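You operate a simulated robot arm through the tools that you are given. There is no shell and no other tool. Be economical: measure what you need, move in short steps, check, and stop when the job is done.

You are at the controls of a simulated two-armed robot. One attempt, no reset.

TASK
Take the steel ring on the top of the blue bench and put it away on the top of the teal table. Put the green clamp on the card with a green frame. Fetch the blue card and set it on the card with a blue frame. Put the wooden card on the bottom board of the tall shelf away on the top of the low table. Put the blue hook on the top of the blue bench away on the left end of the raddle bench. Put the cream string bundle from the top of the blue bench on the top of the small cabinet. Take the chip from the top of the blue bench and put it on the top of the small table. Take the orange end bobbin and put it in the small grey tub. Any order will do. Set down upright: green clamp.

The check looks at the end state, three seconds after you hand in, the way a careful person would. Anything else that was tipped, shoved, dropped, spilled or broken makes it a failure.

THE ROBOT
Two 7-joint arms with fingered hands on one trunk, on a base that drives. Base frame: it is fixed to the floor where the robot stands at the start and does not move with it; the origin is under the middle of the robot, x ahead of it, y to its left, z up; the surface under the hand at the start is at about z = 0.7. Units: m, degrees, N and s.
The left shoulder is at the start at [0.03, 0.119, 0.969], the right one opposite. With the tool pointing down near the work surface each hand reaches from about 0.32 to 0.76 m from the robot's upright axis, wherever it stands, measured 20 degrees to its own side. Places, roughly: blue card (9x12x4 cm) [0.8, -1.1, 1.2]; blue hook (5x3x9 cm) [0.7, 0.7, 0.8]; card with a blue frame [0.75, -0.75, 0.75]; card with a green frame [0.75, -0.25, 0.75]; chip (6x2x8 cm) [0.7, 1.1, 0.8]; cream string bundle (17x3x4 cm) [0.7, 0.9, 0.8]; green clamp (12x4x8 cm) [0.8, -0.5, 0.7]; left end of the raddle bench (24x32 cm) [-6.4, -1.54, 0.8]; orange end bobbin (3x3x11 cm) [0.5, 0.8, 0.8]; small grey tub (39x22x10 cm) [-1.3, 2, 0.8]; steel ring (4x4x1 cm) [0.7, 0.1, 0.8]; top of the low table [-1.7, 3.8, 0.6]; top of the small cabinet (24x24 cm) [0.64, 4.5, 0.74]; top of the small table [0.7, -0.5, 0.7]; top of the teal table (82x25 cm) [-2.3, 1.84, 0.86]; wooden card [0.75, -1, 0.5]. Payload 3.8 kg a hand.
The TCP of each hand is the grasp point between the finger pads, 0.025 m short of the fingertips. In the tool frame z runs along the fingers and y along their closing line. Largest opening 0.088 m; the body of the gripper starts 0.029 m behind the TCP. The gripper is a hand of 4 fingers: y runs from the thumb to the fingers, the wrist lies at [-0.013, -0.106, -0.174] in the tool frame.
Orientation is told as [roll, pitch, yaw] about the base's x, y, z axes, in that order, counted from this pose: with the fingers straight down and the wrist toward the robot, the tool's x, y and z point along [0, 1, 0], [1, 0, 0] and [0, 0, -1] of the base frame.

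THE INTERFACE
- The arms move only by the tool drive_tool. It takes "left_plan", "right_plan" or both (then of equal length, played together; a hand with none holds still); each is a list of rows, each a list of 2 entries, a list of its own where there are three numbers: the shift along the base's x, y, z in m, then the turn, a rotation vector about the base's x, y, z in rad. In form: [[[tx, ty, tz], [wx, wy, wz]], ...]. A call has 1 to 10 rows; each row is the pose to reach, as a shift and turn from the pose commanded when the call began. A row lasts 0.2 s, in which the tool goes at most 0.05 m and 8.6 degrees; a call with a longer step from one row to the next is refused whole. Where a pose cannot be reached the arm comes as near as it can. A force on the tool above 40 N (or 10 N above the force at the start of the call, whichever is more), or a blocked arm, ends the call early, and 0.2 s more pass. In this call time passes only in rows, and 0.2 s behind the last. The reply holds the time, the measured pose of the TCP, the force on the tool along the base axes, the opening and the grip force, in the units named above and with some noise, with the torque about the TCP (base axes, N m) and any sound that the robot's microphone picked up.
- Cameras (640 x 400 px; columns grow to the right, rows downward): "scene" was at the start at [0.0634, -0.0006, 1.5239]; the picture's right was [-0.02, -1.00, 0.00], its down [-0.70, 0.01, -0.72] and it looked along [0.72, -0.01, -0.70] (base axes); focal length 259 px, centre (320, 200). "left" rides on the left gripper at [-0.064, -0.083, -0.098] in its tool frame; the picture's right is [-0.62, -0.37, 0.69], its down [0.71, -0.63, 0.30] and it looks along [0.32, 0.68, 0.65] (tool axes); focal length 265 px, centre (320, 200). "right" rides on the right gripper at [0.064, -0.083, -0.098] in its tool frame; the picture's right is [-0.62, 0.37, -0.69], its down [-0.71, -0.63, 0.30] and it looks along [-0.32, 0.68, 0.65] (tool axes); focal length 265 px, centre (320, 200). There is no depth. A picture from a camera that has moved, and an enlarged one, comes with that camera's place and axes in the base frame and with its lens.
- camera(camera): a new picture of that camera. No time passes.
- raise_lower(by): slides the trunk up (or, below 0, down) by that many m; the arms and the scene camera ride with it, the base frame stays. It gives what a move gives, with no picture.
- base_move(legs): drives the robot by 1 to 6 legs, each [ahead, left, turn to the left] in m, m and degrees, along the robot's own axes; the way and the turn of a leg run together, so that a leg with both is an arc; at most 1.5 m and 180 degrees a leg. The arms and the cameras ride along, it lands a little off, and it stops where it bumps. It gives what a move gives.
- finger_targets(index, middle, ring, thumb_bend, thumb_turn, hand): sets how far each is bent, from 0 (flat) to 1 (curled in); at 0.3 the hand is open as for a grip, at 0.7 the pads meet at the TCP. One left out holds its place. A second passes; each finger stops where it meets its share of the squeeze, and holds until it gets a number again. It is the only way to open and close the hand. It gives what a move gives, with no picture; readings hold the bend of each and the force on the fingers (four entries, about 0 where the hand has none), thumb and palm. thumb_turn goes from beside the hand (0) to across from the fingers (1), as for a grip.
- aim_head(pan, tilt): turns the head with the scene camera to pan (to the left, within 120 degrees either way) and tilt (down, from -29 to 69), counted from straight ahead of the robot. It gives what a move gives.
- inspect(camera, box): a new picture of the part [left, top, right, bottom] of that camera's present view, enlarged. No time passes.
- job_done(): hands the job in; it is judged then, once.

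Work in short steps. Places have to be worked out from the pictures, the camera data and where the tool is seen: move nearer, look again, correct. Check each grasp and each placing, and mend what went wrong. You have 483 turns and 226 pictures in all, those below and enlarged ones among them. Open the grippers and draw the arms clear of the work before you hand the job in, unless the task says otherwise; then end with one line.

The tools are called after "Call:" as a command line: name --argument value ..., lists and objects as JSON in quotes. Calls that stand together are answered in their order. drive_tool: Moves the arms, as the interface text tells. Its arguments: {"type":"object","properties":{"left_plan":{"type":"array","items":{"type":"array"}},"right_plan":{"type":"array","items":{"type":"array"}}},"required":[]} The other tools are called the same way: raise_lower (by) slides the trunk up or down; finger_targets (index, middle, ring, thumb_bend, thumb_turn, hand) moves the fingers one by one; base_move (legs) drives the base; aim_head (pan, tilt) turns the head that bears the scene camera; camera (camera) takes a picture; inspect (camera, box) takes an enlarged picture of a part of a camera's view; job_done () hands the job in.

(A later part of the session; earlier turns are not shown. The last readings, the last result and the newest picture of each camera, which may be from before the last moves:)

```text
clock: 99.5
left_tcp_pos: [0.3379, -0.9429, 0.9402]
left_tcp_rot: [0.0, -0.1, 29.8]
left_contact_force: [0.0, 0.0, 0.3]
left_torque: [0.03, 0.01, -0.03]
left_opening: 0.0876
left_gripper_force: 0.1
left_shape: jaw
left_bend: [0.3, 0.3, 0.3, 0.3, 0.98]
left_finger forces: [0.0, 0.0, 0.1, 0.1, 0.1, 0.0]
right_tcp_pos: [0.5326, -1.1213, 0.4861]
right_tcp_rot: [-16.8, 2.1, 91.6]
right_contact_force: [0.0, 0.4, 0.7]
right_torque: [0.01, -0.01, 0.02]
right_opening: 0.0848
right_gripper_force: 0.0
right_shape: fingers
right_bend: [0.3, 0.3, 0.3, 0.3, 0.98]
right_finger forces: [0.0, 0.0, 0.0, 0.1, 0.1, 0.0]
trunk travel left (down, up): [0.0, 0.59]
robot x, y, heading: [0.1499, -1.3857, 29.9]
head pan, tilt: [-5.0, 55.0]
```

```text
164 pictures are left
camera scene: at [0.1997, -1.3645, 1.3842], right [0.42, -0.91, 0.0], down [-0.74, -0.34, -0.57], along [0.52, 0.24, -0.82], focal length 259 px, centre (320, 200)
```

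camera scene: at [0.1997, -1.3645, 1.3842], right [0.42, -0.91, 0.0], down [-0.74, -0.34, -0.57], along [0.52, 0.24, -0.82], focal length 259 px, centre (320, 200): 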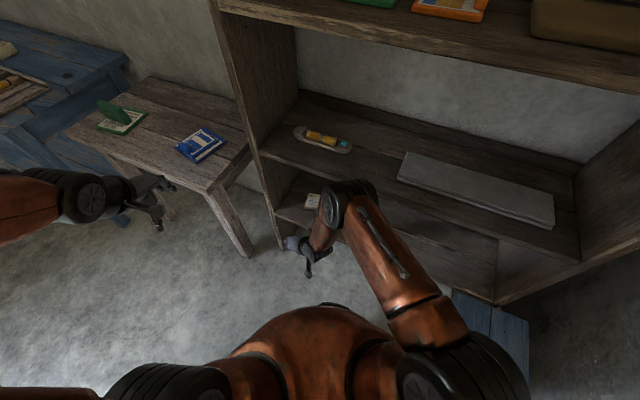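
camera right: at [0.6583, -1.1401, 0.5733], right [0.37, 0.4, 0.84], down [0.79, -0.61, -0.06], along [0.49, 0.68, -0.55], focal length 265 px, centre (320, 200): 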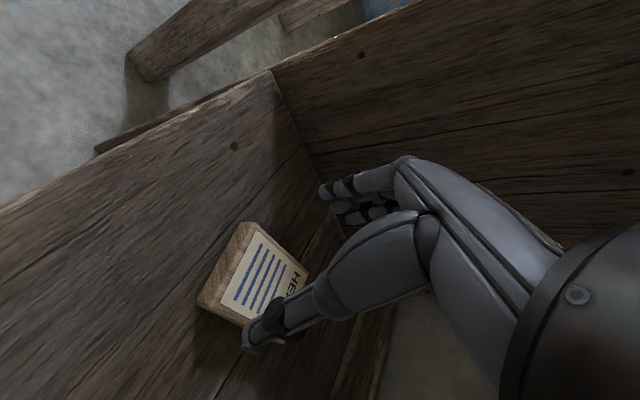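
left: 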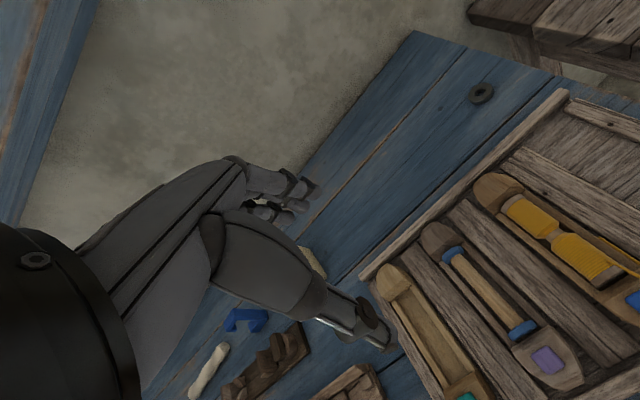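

Nothing was displaced. New plan: grip the card's 7 cm side with the hand at natural yaw, so the wrist stays near the shelf front. I lift and untilt the hand, back off and turn the robot straight again.

Call:
drive_tool --right_plan '[[[0, 0, 0.03], [0, 0.1, 0]], [[0, 0, 0.06], [0, 0.2, 0]], [[0, 0, 0.09], [0, 0.3, 0]], [[0, 0, 0.12], [0.03, 0.3, 0]]]'

Call:
base_move --legs '[[-0.1, 0, 0], [0, 0, -30], [0, 0.44, 0]]'

```text
clock: 100.5
left_tcp_pos: [0.3363, -0.9431, 0.9411]
left_tcp_rot: [0.0, -0.1, 29.7]
left_contact_force: [0.9, 0.2, -0.1]
left_torque: [0.02, -0.02, -0.01]
left_opening: 0.0874
left_gripper_force: 0.0
left_shape: jaw
left_bend: [0.3, 0.3, 0.3, 0.3, 0.98]
left_finger forces: [0.1, 0.1, 0.0, 0.0, 0.0, 0.1]
right_tcp_pos: [0.5317, -1.1228, 0.606]
right_tcp_rot: [0.4, -0.4, 92.0]
right_contact_force: [-0.8, -0.6, -0.1]
right_torque: [-0.01, -0.01, -0.02]
right_opening: 0.0851
right_gripper_force: 0.0
right_shape: fingers
right_bend: [0.3, 0.3, 0.3, 0.3, 0.98]
right_finger forces: [0.1, 0.0, 0.1, 0.0, 0.1, 0.0]
trunk travel left (down, up): [0.0, 0.59]
robot x, y, heading: [0.1521, -1.383, 29.7]
head pan, tilt: [-5.0, 55.0]
```

```text
clock: 105.4
left_tcp_pos: [0.4605, -0.6989, 0.9406]
left_tcp_rot: [0.0, 0.0, -1.0]
left_contact_force: [0.3, -0.6, 0.0]
left_torque: [-0.02, 0.0, -0.02]
left_opening: 0.0876
left_gripper_force: 0.1
left_shape: jaw
left_bend: [0.3, 0.3, 0.3, 0.3, 0.98]
left_finger forces: [0.0, 0.0, 0.1, 0.0, 0.0, 0.0]
right_tcp_pos: [0.5349, -0.9516, 0.6041]
right_tcp_rot: [0.4, -0.2, 61.3]
right_contact_force: [0.1, -0.5, -0.5]
right_torque: [-0.01, 0.01, 0.02]
right_opening: 0.0848
right_gripper_force: 0.2
right_shape: fingers
right_bend: [0.3, 0.3, 0.3, 0.3, 0.98]
right_finger forces: [0.0, 0.0, 0.0, 0.0, 0.0, 0.1]
trunk travel left (down, up): [0.0, 0.59]
robot x, y, heading: [0.0702, -0.9872, -1.2]
head pan, tilt: [-5.0, 55.0]
```

Robot is straight again. I turn the hand to yaw 12° and set it at y -1.07, z 0.52, before the shelf.

Call:
drive_tool --right_plan '[[[0, -0.017, -0.01], [0, 0, -0.12]], [[0, -0.034, -0.02], [0, 0, -0.24]], [[0, -0.051, -0.03], [0, 0, -0.36]], [[0, -0.068, -0.04], [0, 0, -0.48]], [[0, -0.085, -0.05], [0, 0, -0.6]], [[0, -0.102, -0.07], [0, 0, -0.73]], [[0, -0.12, -0.084], [0, 0, -0.86]]]'

Call:
base_move --legs '[[0.1, 0, 1]]'

Call:
camera --camera "right"

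Call:
camera --camera "scene"

```text
clock: 107.0
left_tcp_pos: [0.4595, -0.6991, 0.9405]
left_tcp_rot: [0.0, 0.0, -1.1]
left_contact_force: [0.4, 0.7, 0.3]
left_torque: [0.01, 0.03, -0.02]
left_opening: 0.0876
left_gripper_force: 0.1
left_shape: jaw
left_bend: [0.3, 0.3, 0.3, 0.3, 0.98]
left_finger forces: [0.0, 0.0, 0.1, 0.0, 0.0, 0.0]
right_tcp_pos: [0.537, -1.0718, 0.5182]
right_tcp_rot: [0.4, -0.3, 11.8]
right_contact_force: [0.2, -0.1, 0.6]
right_torque: [0.03, 0.01, -0.02]
right_opening: 0.0848
right_gripper_force: 0.1
right_shape: fingers
right_bend: [0.3, 0.3, 0.3, 0.3, 0.98]
right_finger forces: [0.1, 0.1, 0.0, 0.0, 0.0, 0.1]
trunk travel left (down, up): [0.0, 0.59]
robot x, y, heading: [0.0725, -0.9858, -0.8]
head pan, tilt: [-5.0, 55.0]
```

```text
clock: 108.1
left_tcp_pos: [0.5557, -0.695, 0.9394]
left_tcp_rot: [-0.1, 0.0, -0.2]
left_contact_force: [-0.1, -0.8, 0.0]
left_torque: [-0.03, 0.01, -0.02]
left_opening: 0.0879
left_gripper_force: 0.1
left_shape: jaw
left_bend: [0.3, 0.3, 0.3, 0.3, 0.98]
left_finger forces: [0.0, 0.0, 0.0, 0.0, 0.0, 0.1]
right_tcp_pos: [0.6381, -1.0674, 0.519]
right_tcp_rot: [0.5, -0.2, 12.8]
right_contact_force: [0.1, 0.1, -0.5]
right_torque: [0.0, -0.02, 0.03]
right_opening: 0.0846
right_gripper_force: 0.0
right_shape: fingers
right_bend: [0.3, 0.3, 0.3, 0.3, 0.98]
right_finger forces: [0.1, 0.1, 0.0, 0.0, 0.0, 0.0]
trunk travel left (down, up): [0.0, 0.59]
robot x, y, heading: [0.1724, -0.9844, -0.2]
head pan, tilt: [-5.0, 55.0]
```

```text
163 pictures are left
camera right: at [0.5428, -1.0242, 0.6171], right [0.49, -0.53, 0.69], down [-0.46, -0.83, -0.31], along [0.74, -0.16, -0.65], focal length 265 px, centre (320, 200)
```

right: 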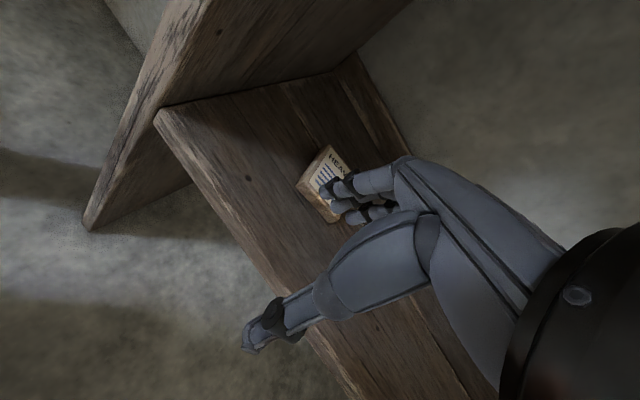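

```text
162 pictures are left
camera scene: at [0.2279, -0.9915, 1.3841], right [-0.09, -1.0, 0.0], down [-0.82, 0.08, -0.57], along [0.57, -0.05, -0.82], focal length 259 px, centre (320, 200)
```

scene: 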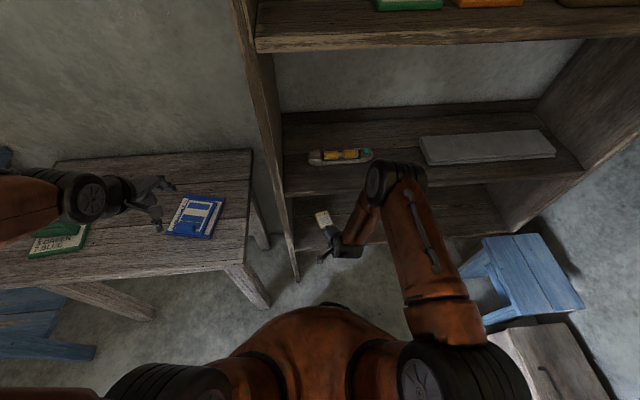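

The card is nearly 7–8 cm long, tight for the normal opening. I try opening the fingers flatter than 0.3 to gain width.

Call:
finger_targets --hand "right" --index 0.18 --middle 0.18 --ring 0.18 --thumb_bend 0.18

Call:
camera --camera "right"

```text
clock: 109.1
left_tcp_pos: [0.5555, -0.6954, 0.9401]
left_tcp_rot: [0.0, -0.1, -0.2]
left_contact_force: [0.8, -0.9, 0.3]
left_torque: [0.05, 0.03, -0.01]
left_opening: 0.0877
left_gripper_force: 0.0
left_shape: jaw
left_bend: [0.3, 0.3, 0.3, 0.3, 0.98]
left_finger forces: [0.1, 0.0, 0.0, 0.1, 0.0, 0.0]
right_tcp_pos: [0.6365, -1.0665, 0.5188]
right_tcp_rot: [0.4, -0.4, 12.7]
right_contact_force: [0.3, -0.4, 0.3]
right_torque: [-0.01, -0.03, -0.01]
right_opening: 0.1068
right_gripper_force: 0.1
right_shape: fingers
right_bend: [0.18, 0.18, 0.18, 0.18, 0.98]
right_finger forces: [0.0, 0.0, 0.0, 0.0, 0.0, 0.0]
trunk travel left (down, up): [0.0, 0.59]
robot x, y, heading: [0.1713, -0.987, -0.4]
head pan, tilt: [-5.0, 55.0]
```

```text
161 pictures are left
camera right: at [0.5422, -1.0242, 0.6176], right [0.49, -0.53, 0.69], down [-0.46, -0.83, -0.31], along [0.74, -0.16, -0.65], focal length 265 px, centre (320, 200)
```

right: 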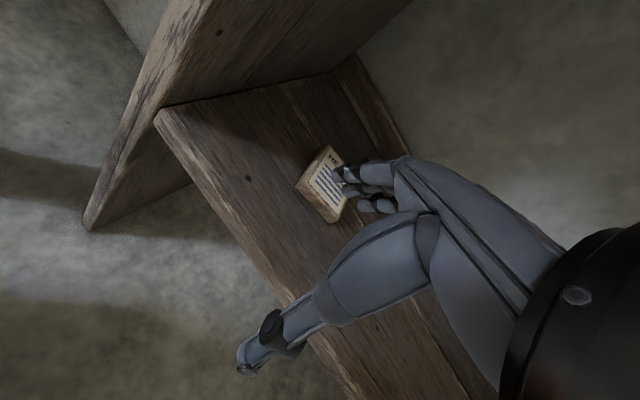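

Opening is now 10.7 cm, ample. I move the hand in over the card.

Call:
drive_tool --right_plan '[[[0.04, 0.002, 0], [0, 0, 0]], [[0.08, 0.004, 0], [0, 0, 0]], [[0.11, 0.006, 0], [0, 0, 0]], [[0.13, 0.007, 0], [0, 0, 0]]]'

Call:
camera --camera "right"

```text
clock: 110.1
left_tcp_pos: [0.5505, -0.6955, 0.9411]
left_tcp_rot: [0.1, -0.3, -0.3]
left_contact_force: [0.0, -0.6, 0.3]
left_torque: [0.0, -0.01, 0.0]
left_opening: 0.0877
left_gripper_force: 0.1
left_shape: jaw
left_bend: [0.3, 0.3, 0.3, 0.3, 0.98]
left_finger forces: [0.0, 0.1, 0.0, 0.1, 0.0, 0.0]
right_tcp_pos: [0.7581, -1.0589, 0.5192]
right_tcp_rot: [0.5, 0.1, 12.8]
right_contact_force: [0.1, -0.1, 0.2]
right_torque: [-0.01, -0.02, -0.04]
right_opening: 0.1071
right_gripper_force: 0.1
right_shape: fingers
right_bend: [0.18, 0.18, 0.18, 0.18, 0.98]
right_finger forces: [0.0, 0.1, 0.0, 0.0, 0.0, 0.0]
trunk travel left (down, up): [0.0, 0.59]
robot x, y, heading: [0.1711, -0.9881, -0.4]
head pan, tilt: [-5.0, 55.0]
```

```text
160 pictures are left
camera right: at [0.6639, -1.0162, 0.6183], right [0.5, -0.53, 0.69], down [-0.46, -0.83, -0.31], along [0.74, -0.16, -0.66], focal length 265 px, centre (320, 200)
```

right: 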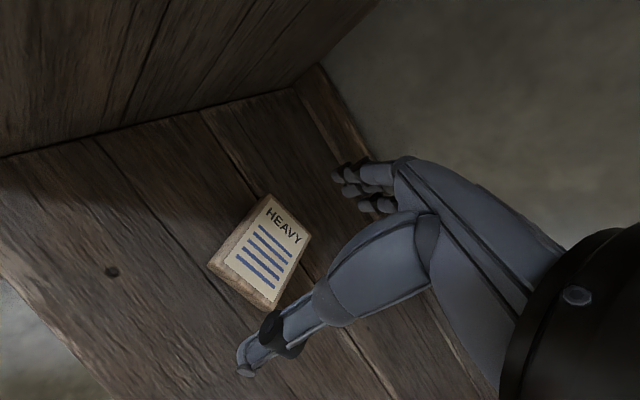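

Card centre is about [0.787, -1.058]. The arm seems to graze the board above, so I drop 2 cm first and then drive the base 3 cm ahead.

Call:
drive_tool --right_plan '[[[-0.005, 0, -0.01], [0, 0, 0]], [[-0.01, 0.0, -0.02], [0, 0, 0]]]'

Call:
base_move --legs '[[0.035, 0, 0]]'

Call:
inspect --camera "scene" --box '[240, 140, 480, 290]'

```text
clock: 110.7
left_tcp_pos: [0.556, -0.6949, 0.9405]
left_tcp_rot: [0.1, -0.1, -0.1]
left_contact_force: [0.4, -0.1, -0.5]
left_torque: [0.0, -0.02, 0.0]
left_opening: 0.0876
left_gripper_force: 0.0
left_shape: jaw
left_bend: [0.3, 0.3, 0.3, 0.3, 0.98]
left_finger forces: [0.1, 0.0, 0.0, 0.1, 0.1, 0.0]
right_tcp_pos: [0.7599, -1.0586, 0.5015]
right_tcp_rot: [0.3, -0.5, 12.7]
right_contact_force: [0.3, 0.2, -0.5]
right_torque: [0.0, 0.0, 0.01]
right_opening: 0.1068
right_gripper_force: 0.0
right_shape: fingers
right_bend: [0.18, 0.18, 0.18, 0.18, 0.98]
right_finger forces: [0.0, 0.0, 0.1, 0.0, 0.0, 0.0]
trunk travel left (down, up): [0.0, 0.59]
robot x, y, heading: [0.1746, -0.9868, -0.2]
head pan, tilt: [-5.0, 55.0]
```

```text
clock: 111.5
left_tcp_pos: [0.5698, -0.6958, 0.94]
left_tcp_rot: [0.0, -0.2, -0.3]
left_contact_force: [0.0, -0.5, -0.3]
left_torque: [0.0, 0.02, 0.02]
left_opening: 0.0878
left_gripper_force: 0.1
left_shape: jaw
left_bend: [0.3, 0.3, 0.3, 0.3, 0.98]
left_finger forces: [0.1, 0.0, 0.1, 0.1, 0.1, 0.1]
right_tcp_pos: [0.7608, -1.0589, 0.4913]
right_tcp_rot: [0.5, 1.1, 12.9]
right_contact_force: [0.6, -0.8, -0.1]
right_torque: [-0.01, -0.01, -0.01]
right_opening: 0.1069
right_gripper_force: 0.1
right_shape: fingers
right_bend: [0.18, 0.18, 0.18, 0.18, 0.98]
right_finger forces: [0.1, 0.0, 0.0, 0.0, 0.0, 0.0]
trunk travel left (down, up): [0.0, 0.59]
robot x, y, heading: [0.1894, -0.9858, -0.2]
head pan, tilt: [-5.0, 55.0]
stopped in leg 1: the robot was blocked; the commanded pose is now the measured one
```

```text
2.67 times, centred on (360, 215) of scene
camera zoom: at [0.2399, -0.9916, 1.3843], right [-0.09, -1.0, 0.0], down [-0.82, 0.08, -0.57], along [0.57, -0.05, -0.82], focal length 691 px, centre (213, 160)
```

zoom: 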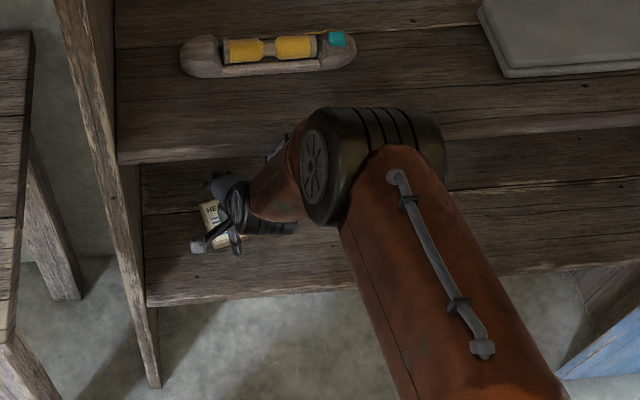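

The elbow meets the middle board's edge; the arm must be stretched more. I back out, move the base left, and reach in from farther away.

Call:
base_move --legs '[[-0.21, 0, 0], [0, 0.14, 0]]'

Call:
drive_tool --right_plan '[[[0.0, -0.04, 0.005], [0, 0, 0]], [[0.0, -0.08, 0.01], [0, 0, 0]], [[0.0, -0.11, 0.02], [0, -0.02, 0]], [[0.0, -0.14, 0.02], [0, -0.02, 0]]]'

```text
clock: 114.1
left_tcp_pos: [0.3633, -0.5537, 0.9397]
left_tcp_rot: [-0.2, 0.0, -0.2]
left_contact_force: [0.3, -0.4, 0.5]
left_torque: [0.01, 0.02, 0.03]
left_opening: 0.0876
left_gripper_force: 0.2
left_shape: jaw
left_bend: [0.3, 0.3, 0.3, 0.3, 0.98]
left_finger forces: [0.1, 0.0, 0.0, 0.0, 0.1, 0.1]
right_tcp_pos: [0.5547, -0.9179, 0.4915]
right_tcp_rot: [0.6, 1.0, 12.8]
right_contact_force: [-0.3, 0.7, 0.4]
right_torque: [-0.02, 0.0, 0.0]
right_opening: 0.1071
right_gripper_force: 0.1
right_shape: fingers
right_bend: [0.18, 0.18, 0.18, 0.18, 0.98]
right_finger forces: [0.1, 0.0, 0.0, 0.1, 0.1, 0.1]
trunk travel left (down, up): [0.0, 0.59]
robot x, y, heading: [-0.0176, -0.8427, -0.6]
head pan, tilt: [-5.0, 55.0]
```

```text
clock: 115.1
left_tcp_pos: [0.3632, -0.5559, 0.9389]
left_tcp_rot: [-0.1, 0.0, -0.2]
left_contact_force: [-0.3, 0.3, 0.0]
left_torque: [0.01, 0.0, 0.02]
left_opening: 0.0876
left_gripper_force: 0.1
left_shape: jaw
left_bend: [0.3, 0.3, 0.3, 0.3, 0.98]
left_finger forces: [0.1, 0.1, 0.1, 0.0, 0.0, 0.1]
right_tcp_pos: [0.5565, -1.0574, 0.5127]
right_tcp_rot: [0.5, -0.1, 13.0]
right_contact_force: [1.5, 0.3, -1.5]
right_torque: [0.03, 0.02, -0.01]
right_opening: 0.107
right_gripper_force: 0.1
right_shape: fingers
right_bend: [0.18, 0.18, 0.18, 0.18, 0.98]
right_finger forces: [0.0, 0.0, 0.1, 0.1, 0.0, 0.0]
trunk travel left (down, up): [0.0, 0.59]
robot x, y, heading: [-0.0195, -0.8471, -0.3]
head pan, tilt: [-5.0, 55.0]
```

I stretch the arm ahead first, then drive the base in, so the elbow stays low and out.

Call:
drive_tool --right_plan '[[[0.04, 0, 0], [0, 0, 0]], [[0.08, 0, 0], [0, 0, 0]], [[0.11, 0, 0], [0, 0, 0]]]'

Call:
base_move --legs '[[0.1, 0, 0]]'

Call:
camera --camera "right"

Call:
camera --camera "scene"

```text
clock: 115.9
left_tcp_pos: [0.3637, -0.555, 0.94]
left_tcp_rot: [0.0, 0.0, -0.3]
left_contact_force: [0.8, -0.6, 0.3]
left_torque: [-0.02, 0.04, -0.01]
left_opening: 0.0876
left_gripper_force: 0.1
left_shape: jaw
left_bend: [0.3, 0.3, 0.3, 0.3, 0.98]
left_finger forces: [0.0, 0.1, 0.0, 0.0, 0.0, 0.0]
right_tcp_pos: [0.6492, -1.0513, 0.5171]
right_tcp_rot: [0.6, -0.1, 13.0]
right_contact_force: [-1.3, -0.1, 0.1]
right_torque: [0.0, 0.03, -0.01]
right_opening: 0.1069
right_gripper_force: 0.1
right_shape: fingers
right_bend: [0.18, 0.18, 0.18, 0.18, 0.98]
right_finger forces: [0.0, 0.0, 0.0, 0.0, 0.1, 0.0]
right hand out of reach, approached as far as the arm can: row 3
trunk travel left (down, up): [0.0, 0.59]
robot x, y, heading: [-0.0162, -0.8429, -0.4]
head pan, tilt: [-5.0, 55.0]
```

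```text
clock: 117.0
left_tcp_pos: [0.4613, -0.5562, 0.9399]
left_tcp_rot: [0.0, 0.0, -0.3]
left_contact_force: [-0.3, -0.6, 0.3]
left_torque: [-0.02, -0.02, -0.03]
left_opening: 0.0877
left_gripper_force: 0.0
left_shape: jaw
left_bend: [0.3, 0.3, 0.3, 0.3, 0.98]
left_finger forces: [0.1, 0.0, 0.1, 0.1, 0.0, 0.1]
right_tcp_pos: [0.7478, -1.0516, 0.5156]
right_tcp_rot: [0.4, -0.2, 12.9]
right_contact_force: [0.3, -0.5, -0.3]
right_torque: [-0.01, 0.04, 0.01]
right_opening: 0.1068
right_gripper_force: 0.1
right_shape: fingers
right_bend: [0.18, 0.18, 0.18, 0.18, 0.98]
right_finger forces: [0.0, 0.1, 0.0, 0.0, 0.0, 0.0]
trunk travel left (down, up): [0.0, 0.59]
robot x, y, heading: [0.0783, -0.8443, -0.4]
head pan, tilt: [-5.0, 55.0]
```

```text
158 pictures are left
camera right: at [0.6532, -1.0094, 0.6148], right [0.5, -0.53, 0.69], down [-0.45, -0.83, -0.31], along [0.74, -0.16, -0.65], focal length 265 px, centre (320, 200)
```

right: 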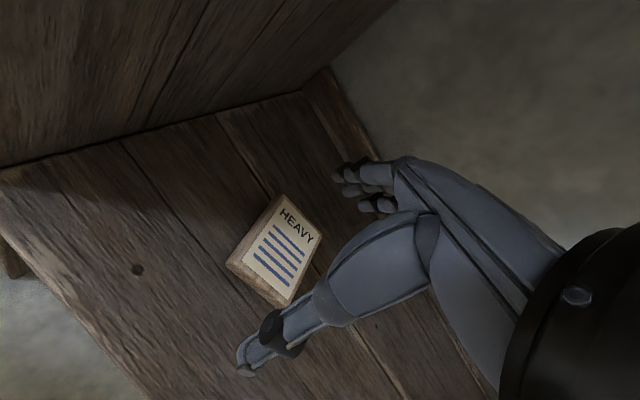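

```text
157 pictures are left
camera scene: at [0.1332, -0.8518, 1.3841], right [-0.09, -1.0, 0.0], down [-0.82, 0.08, -0.57], along [0.57, -0.05, -0.82], focal length 259 px, centre (320, 200)
```

scene: 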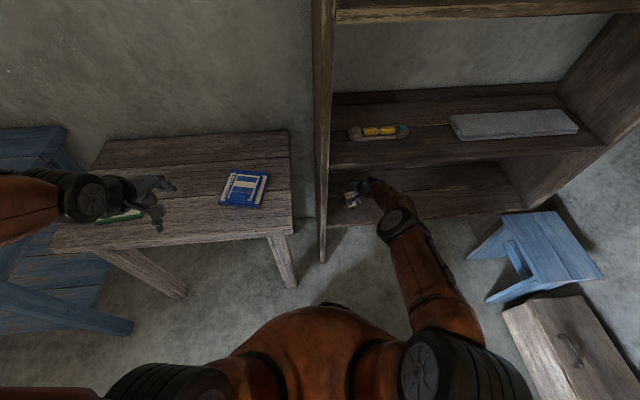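

Elbow stays clear now. The base goes 3.5 cm ahead, then I shift the hand 8 mm right.

Call:
base_move --legs '[[0.037, 0, 0]]'

Call:
drive_tool --right_plan '[[[0.0, -0.008, -0.01], [0, 0, 0]], [[0.0, -0.008, -0.02], [0, 0, 0]]]'

Call:
camera --camera "right"

```text
clock: 117.9
left_tcp_pos: [0.4986, -0.556, 0.9396]
left_tcp_rot: [0.1, 0.2, -0.4]
left_contact_force: [-0.2, -0.6, 0.2]
left_torque: [0.0, 0.02, 0.02]
left_opening: 0.0877
left_gripper_force: 0.1
left_shape: jaw
left_bend: [0.3, 0.3, 0.3, 0.3, 0.98]
left_finger forces: [0.0, 0.1, 0.0, 0.0, 0.0, 0.0]
right_tcp_pos: [0.7844, -1.0515, 0.5156]
right_tcp_rot: [0.4, -0.1, 13.0]
right_contact_force: [0.2, 0.3, 0.0]
right_torque: [0.04, 0.02, 0.03]
right_opening: 0.1068
right_gripper_force: 0.0
right_shape: fingers
right_bend: [0.18, 0.18, 0.18, 0.18, 0.98]
right_finger forces: [0.0, 0.1, 0.0, 0.1, 0.0, 0.0]
trunk travel left (down, up): [0.0, 0.59]
robot x, y, heading: [0.1183, -0.8486, -0.6]
head pan, tilt: [-5.0, 55.0]
```

```text
clock: 118.5
left_tcp_pos: [0.4984, -0.5561, 0.9392]
left_tcp_rot: [0.0, -0.1, -0.2]
left_contact_force: [-0.2, -0.2, -0.9]
left_torque: [-0.01, 0.02, -0.03]
left_opening: 0.0875
left_gripper_force: 0.0
left_shape: jaw
left_bend: [0.3, 0.3, 0.3, 0.3, 0.98]
left_finger forces: [0.0, 0.1, 0.1, 0.0, 0.0, 0.0]
right_tcp_pos: [0.7849, -1.0522, 0.516]
right_tcp_rot: [0.4, -0.2, 13.0]
right_contact_force: [0.5, -0.1, 0.2]
right_torque: [-0.01, 0.02, 0.02]
right_opening: 0.1068
right_gripper_force: 0.0
right_shape: fingers
right_bend: [0.18, 0.18, 0.18, 0.18, 0.98]
right_finger forces: [0.1, 0.0, 0.0, 0.0, 0.1, 0.0]
right hand out of reach, approached as far as the arm can: row 1, 2
trunk travel left (down, up): [0.0, 0.59]
robot x, y, heading: [0.114, -0.8459, -0.2]
head pan, tilt: [-5.0, 55.0]
```

```text
156 pictures are left
camera right: at [0.6893, -1.0093, 0.6155], right [0.5, -0.53, 0.69], down [-0.45, -0.84, -0.31], along [0.74, -0.16, -0.65], focal length 265 px, centre (320, 200)
```

right: 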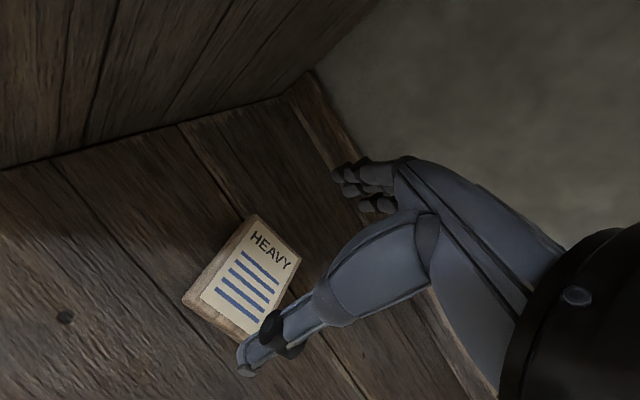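

I'm at full stretch; I pull the hand back 4 cm and bring the base 5 cm ahead to gain room for lowering.

Call:
drive_tool --right_plan '[[[-0.025, 0, 0], [0, 0, 0]], [[-0.05, -0.004, 0], [0, 0, 0]]]'

Call:
base_move --legs '[[0.05, -0.01, 0]]'

Call:
drive_tool --right_plan '[[[0.0, 0.0, -0.01], [0, 0, 0]], [[0.0, 0.0, -0.02], [0, 0, 0]]]'

Call:
camera --camera "right"

```text
clock: 119.1
left_tcp_pos: [0.4987, -0.5563, 0.9391]
left_tcp_rot: [0.0, -0.1, -0.3]
left_contact_force: [-0.4, 0.0, -0.2]
left_torque: [-0.02, -0.01, 0.0]
left_opening: 0.0877
left_gripper_force: 0.1
left_shape: jaw
left_bend: [0.3, 0.3, 0.3, 0.3, 0.98]
left_finger forces: [0.0, 0.0, 0.1, 0.0, 0.0, 0.1]
right_tcp_pos: [0.7341, -1.057, 0.5138]
right_tcp_rot: [0.4, -0.3, 12.9]
right_contact_force: [0.2, 0.1, 0.0]
right_torque: [-0.02, -0.02, 0.0]
right_opening: 0.1069
right_gripper_force: 0.1
right_shape: fingers
right_bend: [0.18, 0.18, 0.18, 0.18, 0.98]
right_finger forces: [0.0, 0.0, 0.1, 0.0, 0.1, 0.0]
trunk travel left (down, up): [0.0, 0.59]
robot x, y, heading: [0.1142, -0.8479, -0.1]
head pan, tilt: [-5.0, 55.0]
```

```text
clock: 120.0
left_tcp_pos: [0.5468, -0.5663, 0.9402]
left_tcp_rot: [-0.1, 0.0, -0.2]
left_contact_force: [-0.4, -0.4, -0.5]
left_torque: [0.02, 0.01, -0.02]
left_opening: 0.0875
left_gripper_force: 0.0
left_shape: jaw
left_bend: [0.3, 0.3, 0.3, 0.3, 0.98]
left_finger forces: [0.1, 0.0, 0.0, 0.0, 0.0, 0.0]
right_tcp_pos: [0.7808, -1.0672, 0.5104]
right_tcp_rot: [0.4, 0.0, 13.0]
right_contact_force: [0.9, -0.1, 0.4]
right_torque: [0.0, 0.02, 0.0]
right_opening: 0.1071
right_gripper_force: 0.1
right_shape: fingers
right_bend: [0.18, 0.18, 0.18, 0.18, 0.98]
right_finger forces: [0.1, 0.0, 0.1, 0.0, 0.1, 0.0]
trunk travel left (down, up): [0.0, 0.59]
robot x, y, heading: [0.1684, -0.8591, -0.0]
head pan, tilt: [-5.0, 55.0]
```

```text
clock: 120.6
left_tcp_pos: [0.5477, -0.5659, 0.9391]
left_tcp_rot: [-0.1, 0.0, -0.3]
left_contact_force: [1.5, 1.3, 0.4]
left_torque: [0.0, -0.02, 0.02]
left_opening: 0.0876
left_gripper_force: 0.1
left_shape: jaw
left_bend: [0.3, 0.3, 0.3, 0.3, 0.98]
left_finger forces: [0.1, 0.1, 0.0, 0.0, 0.0, 0.0]
right_tcp_pos: [0.7819, -1.0688, 0.4907]
right_tcp_rot: [0.4, 0.0, 13.0]
right_contact_force: [0.0, -0.1, -0.5]
right_torque: [0.03, 0.01, 0.04]
right_opening: 0.1069
right_gripper_force: 0.0
right_shape: fingers
right_bend: [0.18, 0.18, 0.18, 0.18, 0.98]
right_finger forces: [0.1, 0.0, 0.1, 0.0, 0.0, 0.0]
trunk travel left (down, up): [0.0, 0.59]
robot x, y, heading: [0.163, -0.8602, -0.2]
head pan, tilt: [-5.0, 55.0]
```

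```text
155 pictures are left
camera right: at [0.6869, -1.0262, 0.5913], right [0.5, -0.53, 0.69], down [-0.45, -0.84, -0.31], along [0.74, -0.16, -0.66], focal length 265 px, centre (320, 200)
```

right: 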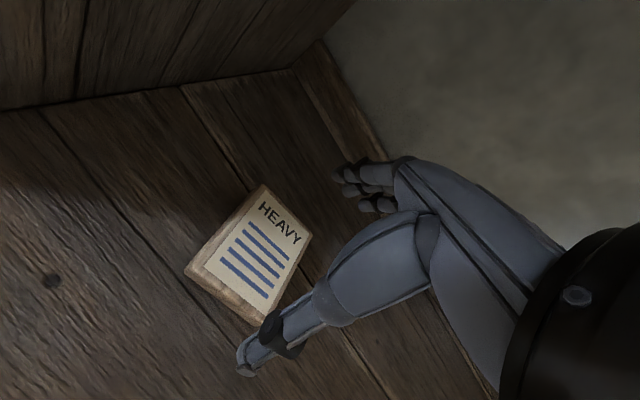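

Good view: card centre ≈ [0.785, -1.059]. I shift 1 cm left and lower 3 cm, watching force.

Call:
drive_tool --right_plan '[[[0.003, 0.01, 0], [0, 0, 0]], [[0.003, 0.01, -0.01], [0, 0, 0]], [[0.003, 0.01, -0.02], [0, 0, 0]], [[0.003, 0.01, -0.027], [0, 0, 0]]]'

Call:
camera --camera "right"

```text
clock: 121.6
left_tcp_pos: [0.5482, -0.5652, 0.9391]
left_tcp_rot: [0.0, 0.0, -0.2]
left_contact_force: [-0.9, -0.6, 0.0]
left_torque: [0.01, 0.02, 0.03]
left_opening: 0.0877
left_gripper_force: 0.1
left_shape: jaw
left_bend: [0.3, 0.3, 0.3, 0.3, 0.98]
left_finger forces: [0.0, 0.1, 0.1, 0.0, 0.0, 0.0]
right_tcp_pos: [0.7832, -1.0566, 0.4642]
right_tcp_rot: [0.5, 0.2, 13.1]
right_contact_force: [-0.2, 0.2, -0.2]
right_torque: [0.02, -0.01, 0.03]
right_opening: 0.1071
right_gripper_force: 0.1
right_shape: fingers
right_bend: [0.18, 0.18, 0.18, 0.18, 0.98]
right_finger forces: [0.0, 0.0, 0.0, 0.1, 0.0, 0.0]
trunk travel left (down, up): [0.0, 0.59]
robot x, y, heading: [0.1651, -0.8583, -0.4]
head pan, tilt: [-5.0, 55.0]
```

```text
154 pictures are left
camera right: at [0.6891, -1.0145, 0.5644], right [0.5, -0.53, 0.69], down [-0.45, -0.84, -0.31], along [0.74, -0.16, -0.66], focal length 265 px, centre (320, 200)
```

right: 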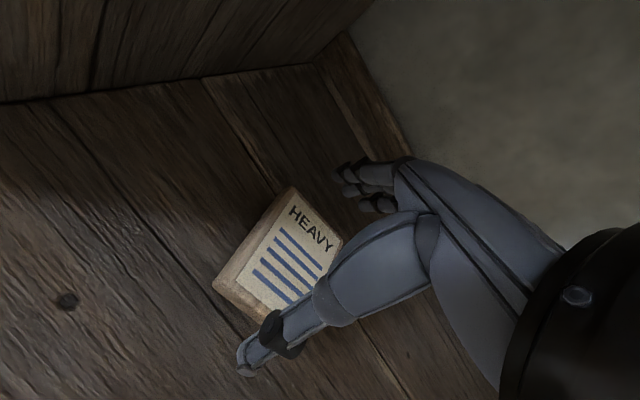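

Alignment is right (expected centre pixel ≈ the card's). I lower further until touch or z ≈ 0.447.

Call:
drive_tool --right_plan '[[[0, 0, -0.006], [0, 0, 0]], [[0, 0, -0.012], [0, 0, 0]], [[0, 0, -0.017], [0, 0, 0]]]'

Call:
camera --camera "right"

```text
clock: 122.4
left_tcp_pos: [0.5476, -0.5657, 0.9404]
left_tcp_rot: [0.0, 0.0, -0.2]
left_contact_force: [0.5, 0.3, -0.3]
left_torque: [0.04, -0.04, -0.01]
left_opening: 0.0876
left_gripper_force: 0.2
left_shape: jaw
left_bend: [0.3, 0.3, 0.3, 0.3, 0.98]
left_finger forces: [0.0, 0.1, 0.1, 0.1, 0.0, 0.0]
right_tcp_pos: [0.7833, -1.058, 0.4458]
right_tcp_rot: [0.4, 0.2, 12.9]
right_contact_force: [0.3, -0.7, 0.6]
right_torque: [-0.04, 0.03, 0.0]
right_opening: 0.1071
right_gripper_force: 0.0
right_shape: fingers
right_bend: [0.18, 0.18, 0.18, 0.18, 0.98]
right_finger forces: [0.0, 0.0, 0.0, 0.0, 0.1, 0.0]
trunk travel left (down, up): [0.0, 0.59]
robot x, y, heading: [0.1656, -0.8591, -0.4]
head pan, tilt: [-5.0, 55.0]
```

```text
153 pictures are left
camera right: at [0.6881, -1.0151, 0.5453], right [0.5, -0.53, 0.69], down [-0.45, -0.84, -0.31], along [0.74, -0.16, -0.66], focal length 265 px, centre (320, 200)
```

right: 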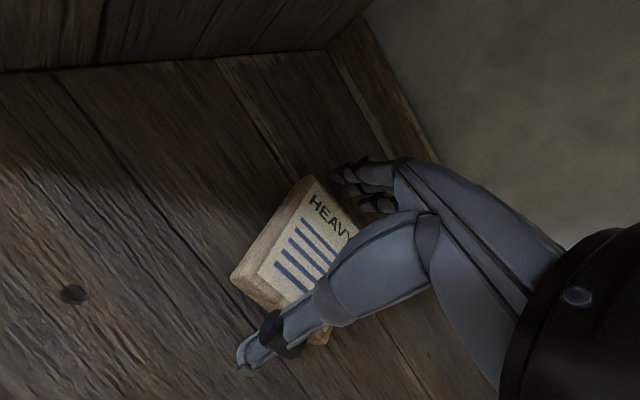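

No contact yet; continue down 12 mm.

Call:
drive_tool --right_plan '[[[0, 0, -0.004], [0, 0, 0]], [[0, 0, -0.008], [0, 0, 0]], [[0, 0, -0.012], [0, 0, 0]]]'

Call:
camera --camera "right"

```text
clock: 123.2
left_tcp_pos: [0.5451, -0.5649, 0.94]
left_tcp_rot: [-0.1, -0.1, -0.2]
left_contact_force: [0.5, -0.1, 0.7]
left_torque: [-0.01, -0.02, 0.01]
left_opening: 0.0876
left_gripper_force: 0.1
left_shape: jaw
left_bend: [0.3, 0.3, 0.3, 0.3, 0.98]
left_finger forces: [0.0, 0.0, 0.0, 0.0, 0.0, 0.0]
right_tcp_pos: [0.7823, -1.0576, 0.4365]
right_tcp_rot: [0.3, -0.3, 12.9]
right_contact_force: [0.0, 1.9, 20.7]
right_torque: [-0.03, -0.06, -0.02]
right_opening: 0.1079
right_gripper_force: 10.1
right_shape: fingers
right_bend: [0.18, 0.18, 0.18, 0.17, 0.97]
right_finger forces: [0.0, 9.1, 0.0, 0.0, 10.4, 0.1]
trunk travel left (down, up): [0.0, 0.59]
robot x, y, heading: [0.1663, -0.8559, -0.3]
head pan, tilt: [-5.0, 55.0]
```

```text
152 pictures are left
camera right: at [0.6872, -1.0164, 0.5368], right [0.5, -0.53, 0.69], down [-0.45, -0.84, -0.31], along [0.74, -0.16, -0.65], focal length 265 px, centre (320, 200)
```

right: 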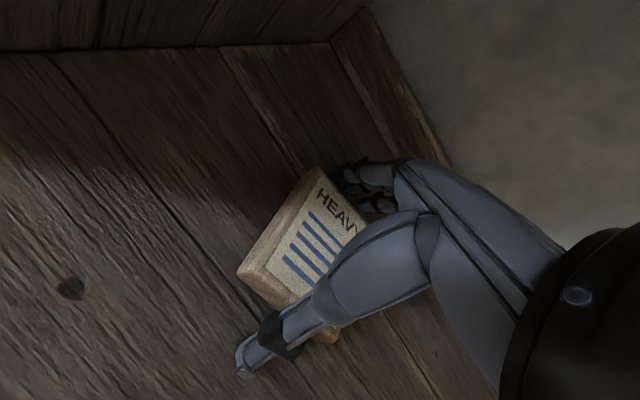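

Thumb and middle fingertip both rest on the board, straddling the card. I lift 5 mm and close.

Call:
drive_tool --right_plan '[[[0, 0, 0.006], [0, 0, 0]]]'

Call:
finger_targets --hand "right" --index 0.7 --middle 0.7 --ring 0.7 --thumb_bend 0.7

Call:
camera --camera "right"

```text
clock: 123.6
left_tcp_pos: [0.5458, -0.5668, 0.9399]
left_tcp_rot: [0.0, 0.0, -0.3]
left_contact_force: [0.1, -0.2, -0.4]
left_torque: [0.01, 0.02, -0.03]
left_opening: 0.0875
left_gripper_force: 0.0
left_shape: jaw
left_bend: [0.3, 0.3, 0.3, 0.3, 0.98]
left_finger forces: [0.0, 0.0, 0.1, 0.0, 0.0, 0.1]
right_tcp_pos: [0.7823, -1.0562, 0.4399]
right_tcp_rot: [0.5, 0.3, 13.2]
right_contact_force: [0.4, -0.8, 0.8]
right_torque: [-0.02, -0.04, -0.02]
right_opening: 0.1073
right_gripper_force: 0.1
right_shape: fingers
right_bend: [0.18, 0.18, 0.18, 0.18, 0.98]
right_finger forces: [0.1, 0.6, 0.0, 0.0, 0.0, 0.0]
trunk travel left (down, up): [0.0, 0.59]
robot x, y, heading: [0.1653, -0.8584, -0.3]
head pan, tilt: [-5.0, 55.0]
```

```text
clock: 124.6
left_tcp_pos: [0.5458, -0.5652, 0.9402]
left_tcp_rot: [0.0, -0.1, -0.1]
left_contact_force: [-0.1, 0.3, -0.7]
left_torque: [0.02, -0.01, 0.01]
left_opening: 0.0878
left_gripper_force: 0.1
left_shape: jaw
left_bend: [0.3, 0.3, 0.3, 0.3, 0.98]
left_finger forces: [0.0, 0.0, 0.0, 0.0, 0.0, 0.0]
right_tcp_pos: [0.7834, -1.0569, 0.4437]
right_tcp_rot: [0.4, -0.2, 13.0]
right_contact_force: [6.1, 2.8, 22.4]
right_torque: [0.09, -1.15, 0.18]
right_opening: 0.0758
right_gripper_force: 25.0
right_shape: fingers
right_bend: [0.29, 0.29, 0.38, 0.37, 0.95]
right_finger forces: [11.1, 13.2, 11.2, 0.0, 15.3, 0.0]
trunk travel left (down, up): [0.0, 0.59]
robot x, y, heading: [0.1665, -0.8584, -0.4]
head pan, tilt: [-5.0, 55.0]
```

```text
151 pictures are left
camera right: at [0.6891, -1.0146, 0.5434], right [0.5, -0.53, 0.69], down [-0.45, -0.84, -0.31], along [0.74, -0.16, -0.65], focal length 265 px, centre (320, 200)
```

right: 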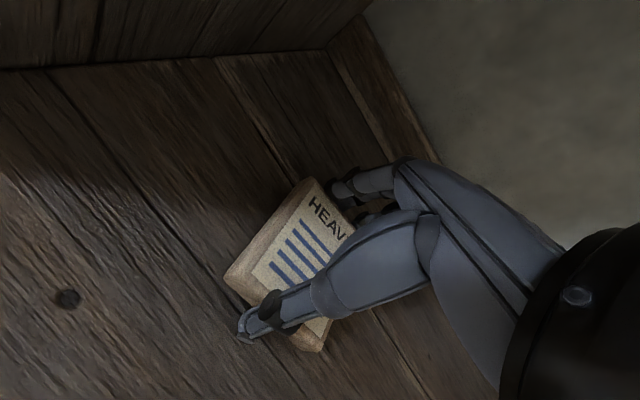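

Gripped at 7.6 cm opening. I lift a few cm and check.

Call:
drive_tool --right_plan '[[[0, 0, 0.012], [0, 0, 0]], [[0, 0, 0.024], [0, 0, 0]], [[0, 0, 0.036], [0, 0, 0]]]'

Call:
camera --camera "right"

```text
clock: 125.4
left_tcp_pos: [0.5483, -0.5661, 0.9392]
left_tcp_rot: [-0.1, 0.0, -0.4]
left_contact_force: [-0.3, 0.0, -0.5]
left_torque: [-0.02, 0.02, 0.02]
left_opening: 0.0876
left_gripper_force: 0.1
left_shape: jaw
left_bend: [0.3, 0.3, 0.3, 0.3, 0.98]
left_finger forces: [0.0, 0.0, 0.0, 0.0, 0.1, 0.0]
right_tcp_pos: [0.7846, -1.0568, 0.4748]
right_tcp_rot: [0.5, 0.2, 13.0]
right_contact_force: [-0.1, -0.5, -0.1]
right_torque: [-0.04, -0.02, 0.02]
right_opening: 0.0755
right_gripper_force: 16.8
right_shape: fingers
right_bend: [0.29, 0.36, 0.39, 0.37, 0.95]
right_finger forces: [9.0, 0.7, 7.0, 0.0, 16.6, 0.1]
trunk travel left (down, up): [0.0, 0.59]
robot x, y, heading: [0.1667, -0.8555, -0.1]
head pan, tilt: [-5.0, 55.0]
```

```text
150 pictures are left
camera right: at [0.6896, -1.0151, 0.575], right [0.5, -0.53, 0.69], down [-0.46, -0.84, -0.31], along [0.74, -0.16, -0.66], focal length 265 px, centre (320, 200)
```

right: 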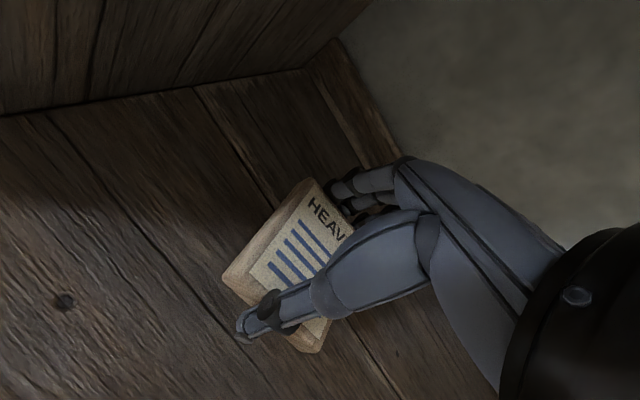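

Lifted. I squeeze again for security, raise slightly, and back out of the shelf.

Call:
finger_targets --hand "right" --index 0.75 --middle 0.75 --ring 0.75 --thumb_bend 0.75

Call:
drive_tool --right_plan '[[[-0.01, 0, 0.01], [0, 0, 0]], [[-0.03, 0, 0.02], [0, 0, 0]]]'

Call:
base_move --legs '[[-0.3, 0, 0]]'

Call:
camera --camera "right"

```text
clock: 126.4
left_tcp_pos: [0.5493, -0.5662, 0.9388]
left_tcp_rot: [0.0, -0.1, -0.1]
left_contact_force: [-0.9, 0.1, 0.4]
left_torque: [-0.01, -0.01, 0.01]
left_opening: 0.0878
left_gripper_force: 0.0
left_shape: jaw
left_bend: [0.3, 0.3, 0.3, 0.3, 0.98]
left_finger forces: [0.1, 0.0, 0.0, 0.0, 0.0, 0.0]
right_tcp_pos: [0.7846, -1.0569, 0.476]
right_tcp_rot: [0.5, 0.1, 13.0]
right_contact_force: [-0.8, 0.0, -0.6]
right_torque: [0.0, 0.02, -0.01]
right_opening: 0.0746
right_gripper_force: 24.1
right_shape: fingers
right_bend: [0.39, 0.46, 0.48, 0.33, 0.94]
right_finger forces: [10.3, 6.9, 7.1, 0.0, 23.6, 0.1]
trunk travel left (down, up): [0.0, 0.59]
robot x, y, heading: [0.1676, -0.8596, -0.4]
head pan, tilt: [-5.0, 55.0]
```

```text
clock: 127.0
left_tcp_pos: [0.547, -0.5676, 0.9386]
left_tcp_rot: [-0.1, 0.0, -0.2]
left_contact_force: [-0.6, -0.5, -0.7]
left_torque: [0.0, 0.02, 0.04]
left_opening: 0.0877
left_gripper_force: 0.1
left_shape: jaw
left_bend: [0.3, 0.3, 0.3, 0.3, 0.98]
left_finger forces: [0.0, 0.1, 0.1, 0.0, 0.0, 0.0]
right_tcp_pos: [0.7543, -1.057, 0.4975]
right_tcp_rot: [0.5, 0.1, 13.0]
right_contact_force: [-0.1, -0.9, -0.5]
right_torque: [-0.01, -0.04, -0.01]
right_opening: 0.0744
right_gripper_force: 23.9
right_shape: fingers
right_bend: [0.39, 0.46, 0.48, 0.33, 0.94]
right_finger forces: [10.1, 7.0, 7.1, 0.0, 23.4, 0.0]
trunk travel left (down, up): [0.0, 0.59]
robot x, y, heading: [0.1674, -0.8542, -0.3]
head pan, tilt: [-5.0, 55.0]
```

```text
clock: 129.1
left_tcp_pos: [0.2371, -0.5628, 0.9394]
left_tcp_rot: [0.0, 0.0, 0.1]
left_contact_force: [-0.2, -0.1, -0.5]
left_torque: [-0.03, -0.02, 0.0]
left_opening: 0.0879
left_gripper_force: 0.1
left_shape: jaw
left_bend: [0.3, 0.3, 0.3, 0.3, 0.98]
left_finger forces: [0.0, 0.1, 0.0, 0.0, 0.0, 0.0]
right_tcp_pos: [0.4457, -1.0539, 0.4987]
right_tcp_rot: [0.5, 0.1, 13.4]
right_contact_force: [0.1, 0.1, -0.6]
right_torque: [-0.01, -0.01, -0.02]
right_opening: 0.0741
right_gripper_force: 23.5
right_shape: fingers
right_bend: [0.39, 0.46, 0.48, 0.33, 0.94]
right_finger forces: [10.1, 7.0, 7.1, 0.1, 23.4, 0.0]
trunk travel left (down, up): [0.0, 0.59]
robot x, y, heading: [-0.1396, -0.8536, -0.0]
head pan, tilt: [-5.0, 55.0]
```

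```text
149 pictures are left
camera right: at [0.3516, -1.0115, 0.5977], right [0.5, -0.52, 0.69], down [-0.45, -0.84, -0.31], along [0.74, -0.15, -0.66], focal length 265 px, centre (320, 200)
```

right: 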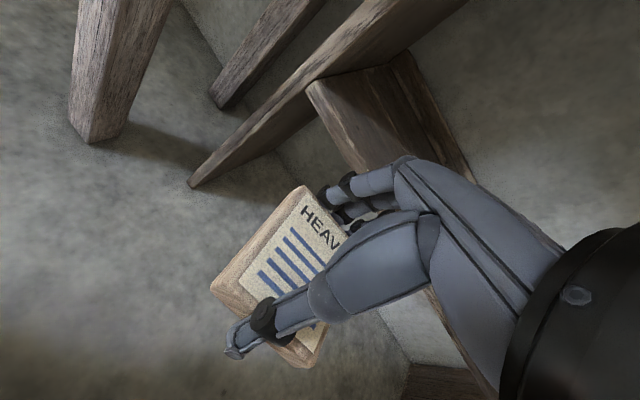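

The wooden card is held well. I raise trunk and right hand, then drive to the blue bench (y ≈ 0.85), staying back.

Call:
raise_lower --by 0.225

Call:
drive_tool --right_plan '[[[0, 0.01, 0.045], [0, 0, 0]], [[0, 0.02, 0.09], [0, 0, 0]], [[0, 0.03, 0.135], [0, 0, 0]], [[0, 0.03, 0.18], [0, 0, 0]], [[0, 0.03, 0.225], [0, 0, -0.04]], [[0, 0.03, 0.27], [0, 0, -0.08]], [[0, 0.03, 0.31], [0, 0, -0.12]]]'

Call:
base_move --legs '[[0, 0.85, 0], [0, 0.85, 0]]'

Call:
aim_head --pan 10 --tilt 45

Call:
camera --camera "scene"

```text
clock: 131.5
left_tcp_pos: [0.2381, -0.5639, 1.1645]
left_tcp_rot: [-0.1, 0.1, 0.1]
left_contact_force: [0.2, -0.6, -0.7]
left_torque: [0.0, 0.01, -0.02]
left_opening: 0.0877
left_gripper_force: 0.1
left_shape: jaw
left_bend: [0.3, 0.3, 0.3, 0.3, 0.98]
left_finger forces: [0.0, 0.1, 0.0, 0.0, 0.1, 0.0]
right_tcp_pos: [0.4459, -1.0526, 0.7231]
right_tcp_rot: [0.5, 0.0, 13.3]
right_contact_force: [0.0, -0.2, -0.8]
right_torque: [0.01, 0.03, -0.03]
right_opening: 0.0746
right_gripper_force: 23.3
right_shape: fingers
right_bend: [0.39, 0.46, 0.48, 0.33, 0.94]
right_finger forces: [10.1, 7.1, 7.1, 0.0, 23.4, 0.0]
trunk travel left (down, up): [-0.225, 0.365]
robot x, y, heading: [-0.1437, -0.8563, -0.0]
head pan, tilt: [-5.0, 55.0]
```

```text
clock: 133.1
left_tcp_pos: [0.2375, -0.5625, 1.164]
left_tcp_rot: [-0.1, 0.1, -0.1]
left_contact_force: [0.3, -0.2, -1.0]
left_torque: [-0.03, 0.01, 0.01]
left_opening: 0.0878
left_gripper_force: 0.1
left_shape: jaw
left_bend: [0.3, 0.3, 0.3, 0.3, 0.98]
left_finger forces: [0.0, 0.1, 0.0, 0.0, 0.1, 0.0]
right_tcp_pos: [0.4467, -1.0211, 1.0324]
right_tcp_rot: [0.5, 0.2, 6.5]
right_contact_force: [0.2, -0.2, 0.0]
right_torque: [0.0, 0.01, 0.0]
right_opening: 0.0743
right_gripper_force: 23.4
right_shape: fingers
right_bend: [0.39, 0.46, 0.48, 0.33, 0.94]
right_finger forces: [9.5, 6.9, 7.0, 0.0, 22.7, 0.0]
trunk travel left (down, up): [-0.225, 0.365]
robot x, y, heading: [-0.1471, -0.856, -0.0]
head pan, tilt: [-5.0, 55.0]
```

```text
clock: 141.7
left_tcp_pos: [0.2521, 1.1496, 1.1648]
left_tcp_rot: [0.0, 0.0, 0.2]
left_contact_force: [-0.1, -0.2, 0.0]
left_torque: [-0.01, 0.01, -0.02]
left_opening: 0.0877
left_gripper_force: 0.0
left_shape: jaw
left_bend: [0.3, 0.3, 0.3, 0.3, 0.98]
left_finger forces: [0.1, 0.0, 0.0, 0.0, 0.1, 0.1]
right_tcp_pos: [0.4614, 0.6923, 1.0324]
right_tcp_rot: [0.7, 0.1, 6.4]
right_contact_force: [-0.7, 0.1, 0.0]
right_torque: [-0.02, -0.03, 0.0]
right_opening: 0.0742
right_gripper_force: 23.0
right_shape: fingers
right_bend: [0.39, 0.46, 0.48, 0.33, 0.94]
right_finger forces: [9.5, 6.9, 7.0, 0.1, 22.6, 0.0]
trunk travel left (down, up): [-0.225, 0.365]
robot x, y, heading: [-0.1281, 0.8575, 0.2]
head pan, tilt: [-5.0, 55.0]
```

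```text
clock: 142.5
left_tcp_pos: [0.2508, 1.1496, 1.1635]
left_tcp_rot: [0.0, 0.0, 0.2]
left_contact_force: [0.5, -0.2, -0.2]
left_torque: [-0.03, 0.02, 0.01]
left_opening: 0.0878
left_gripper_force: 0.0
left_shape: jaw
left_bend: [0.3, 0.3, 0.3, 0.3, 0.98]
left_finger forces: [0.0, 0.0, 0.0, 0.0, 0.0, 0.0]
right_tcp_pos: [0.4593, 0.6911, 1.0327]
right_tcp_rot: [0.5, 0.1, 6.5]
right_contact_force: [-0.8, 0.4, -0.1]
right_torque: [0.01, -0.03, 0.0]
right_opening: 0.0745
right_gripper_force: 23.2
right_shape: fingers
right_bend: [0.39, 0.46, 0.48, 0.33, 0.94]
right_finger forces: [9.5, 7.0, 7.0, 0.0, 22.5, 0.1]
trunk travel left (down, up): [-0.225, 0.365]
robot x, y, heading: [-0.1309, 0.8574, -0.1]
head pan, tilt: [10.0, 45.0]
```

```text
148 pictures are left
camera scene: at [-0.0679, 0.8715, 1.6225], right [0.17, -0.98, 0.0], down [-0.7, -0.12, -0.71], along [0.7, 0.12, -0.71], focal length 259 px, centre (320, 200)
```

scene: 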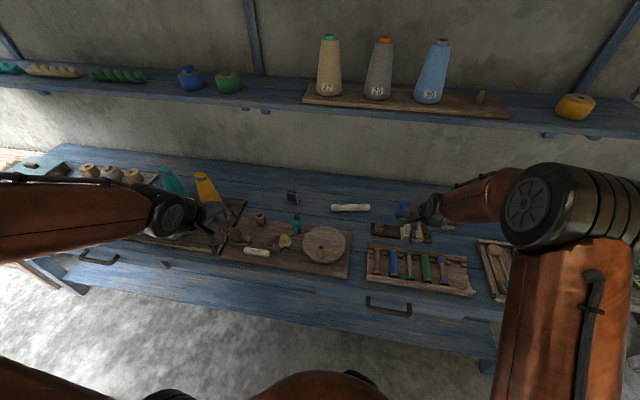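

I enlarge the bench area with chip, bundle, hook and bobbins.

Call:
inspect --camera "scene" --box '[240, 170, 440, 295]'

```text
3.20 times, centred on (340, 232) of scene
camera zoom: at [-0.0679, 0.8715, 1.6225], right [0.17, -0.98, 0.0], down [-0.7, -0.12, -0.71], along [0.7, 0.12, -0.71], focal length 830 px, centre (256, 96)
```

zoom: 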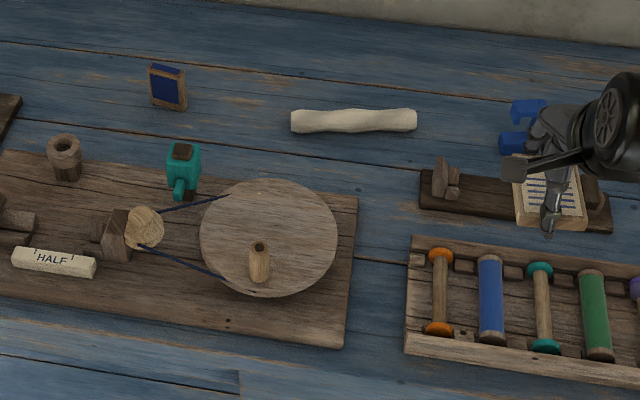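

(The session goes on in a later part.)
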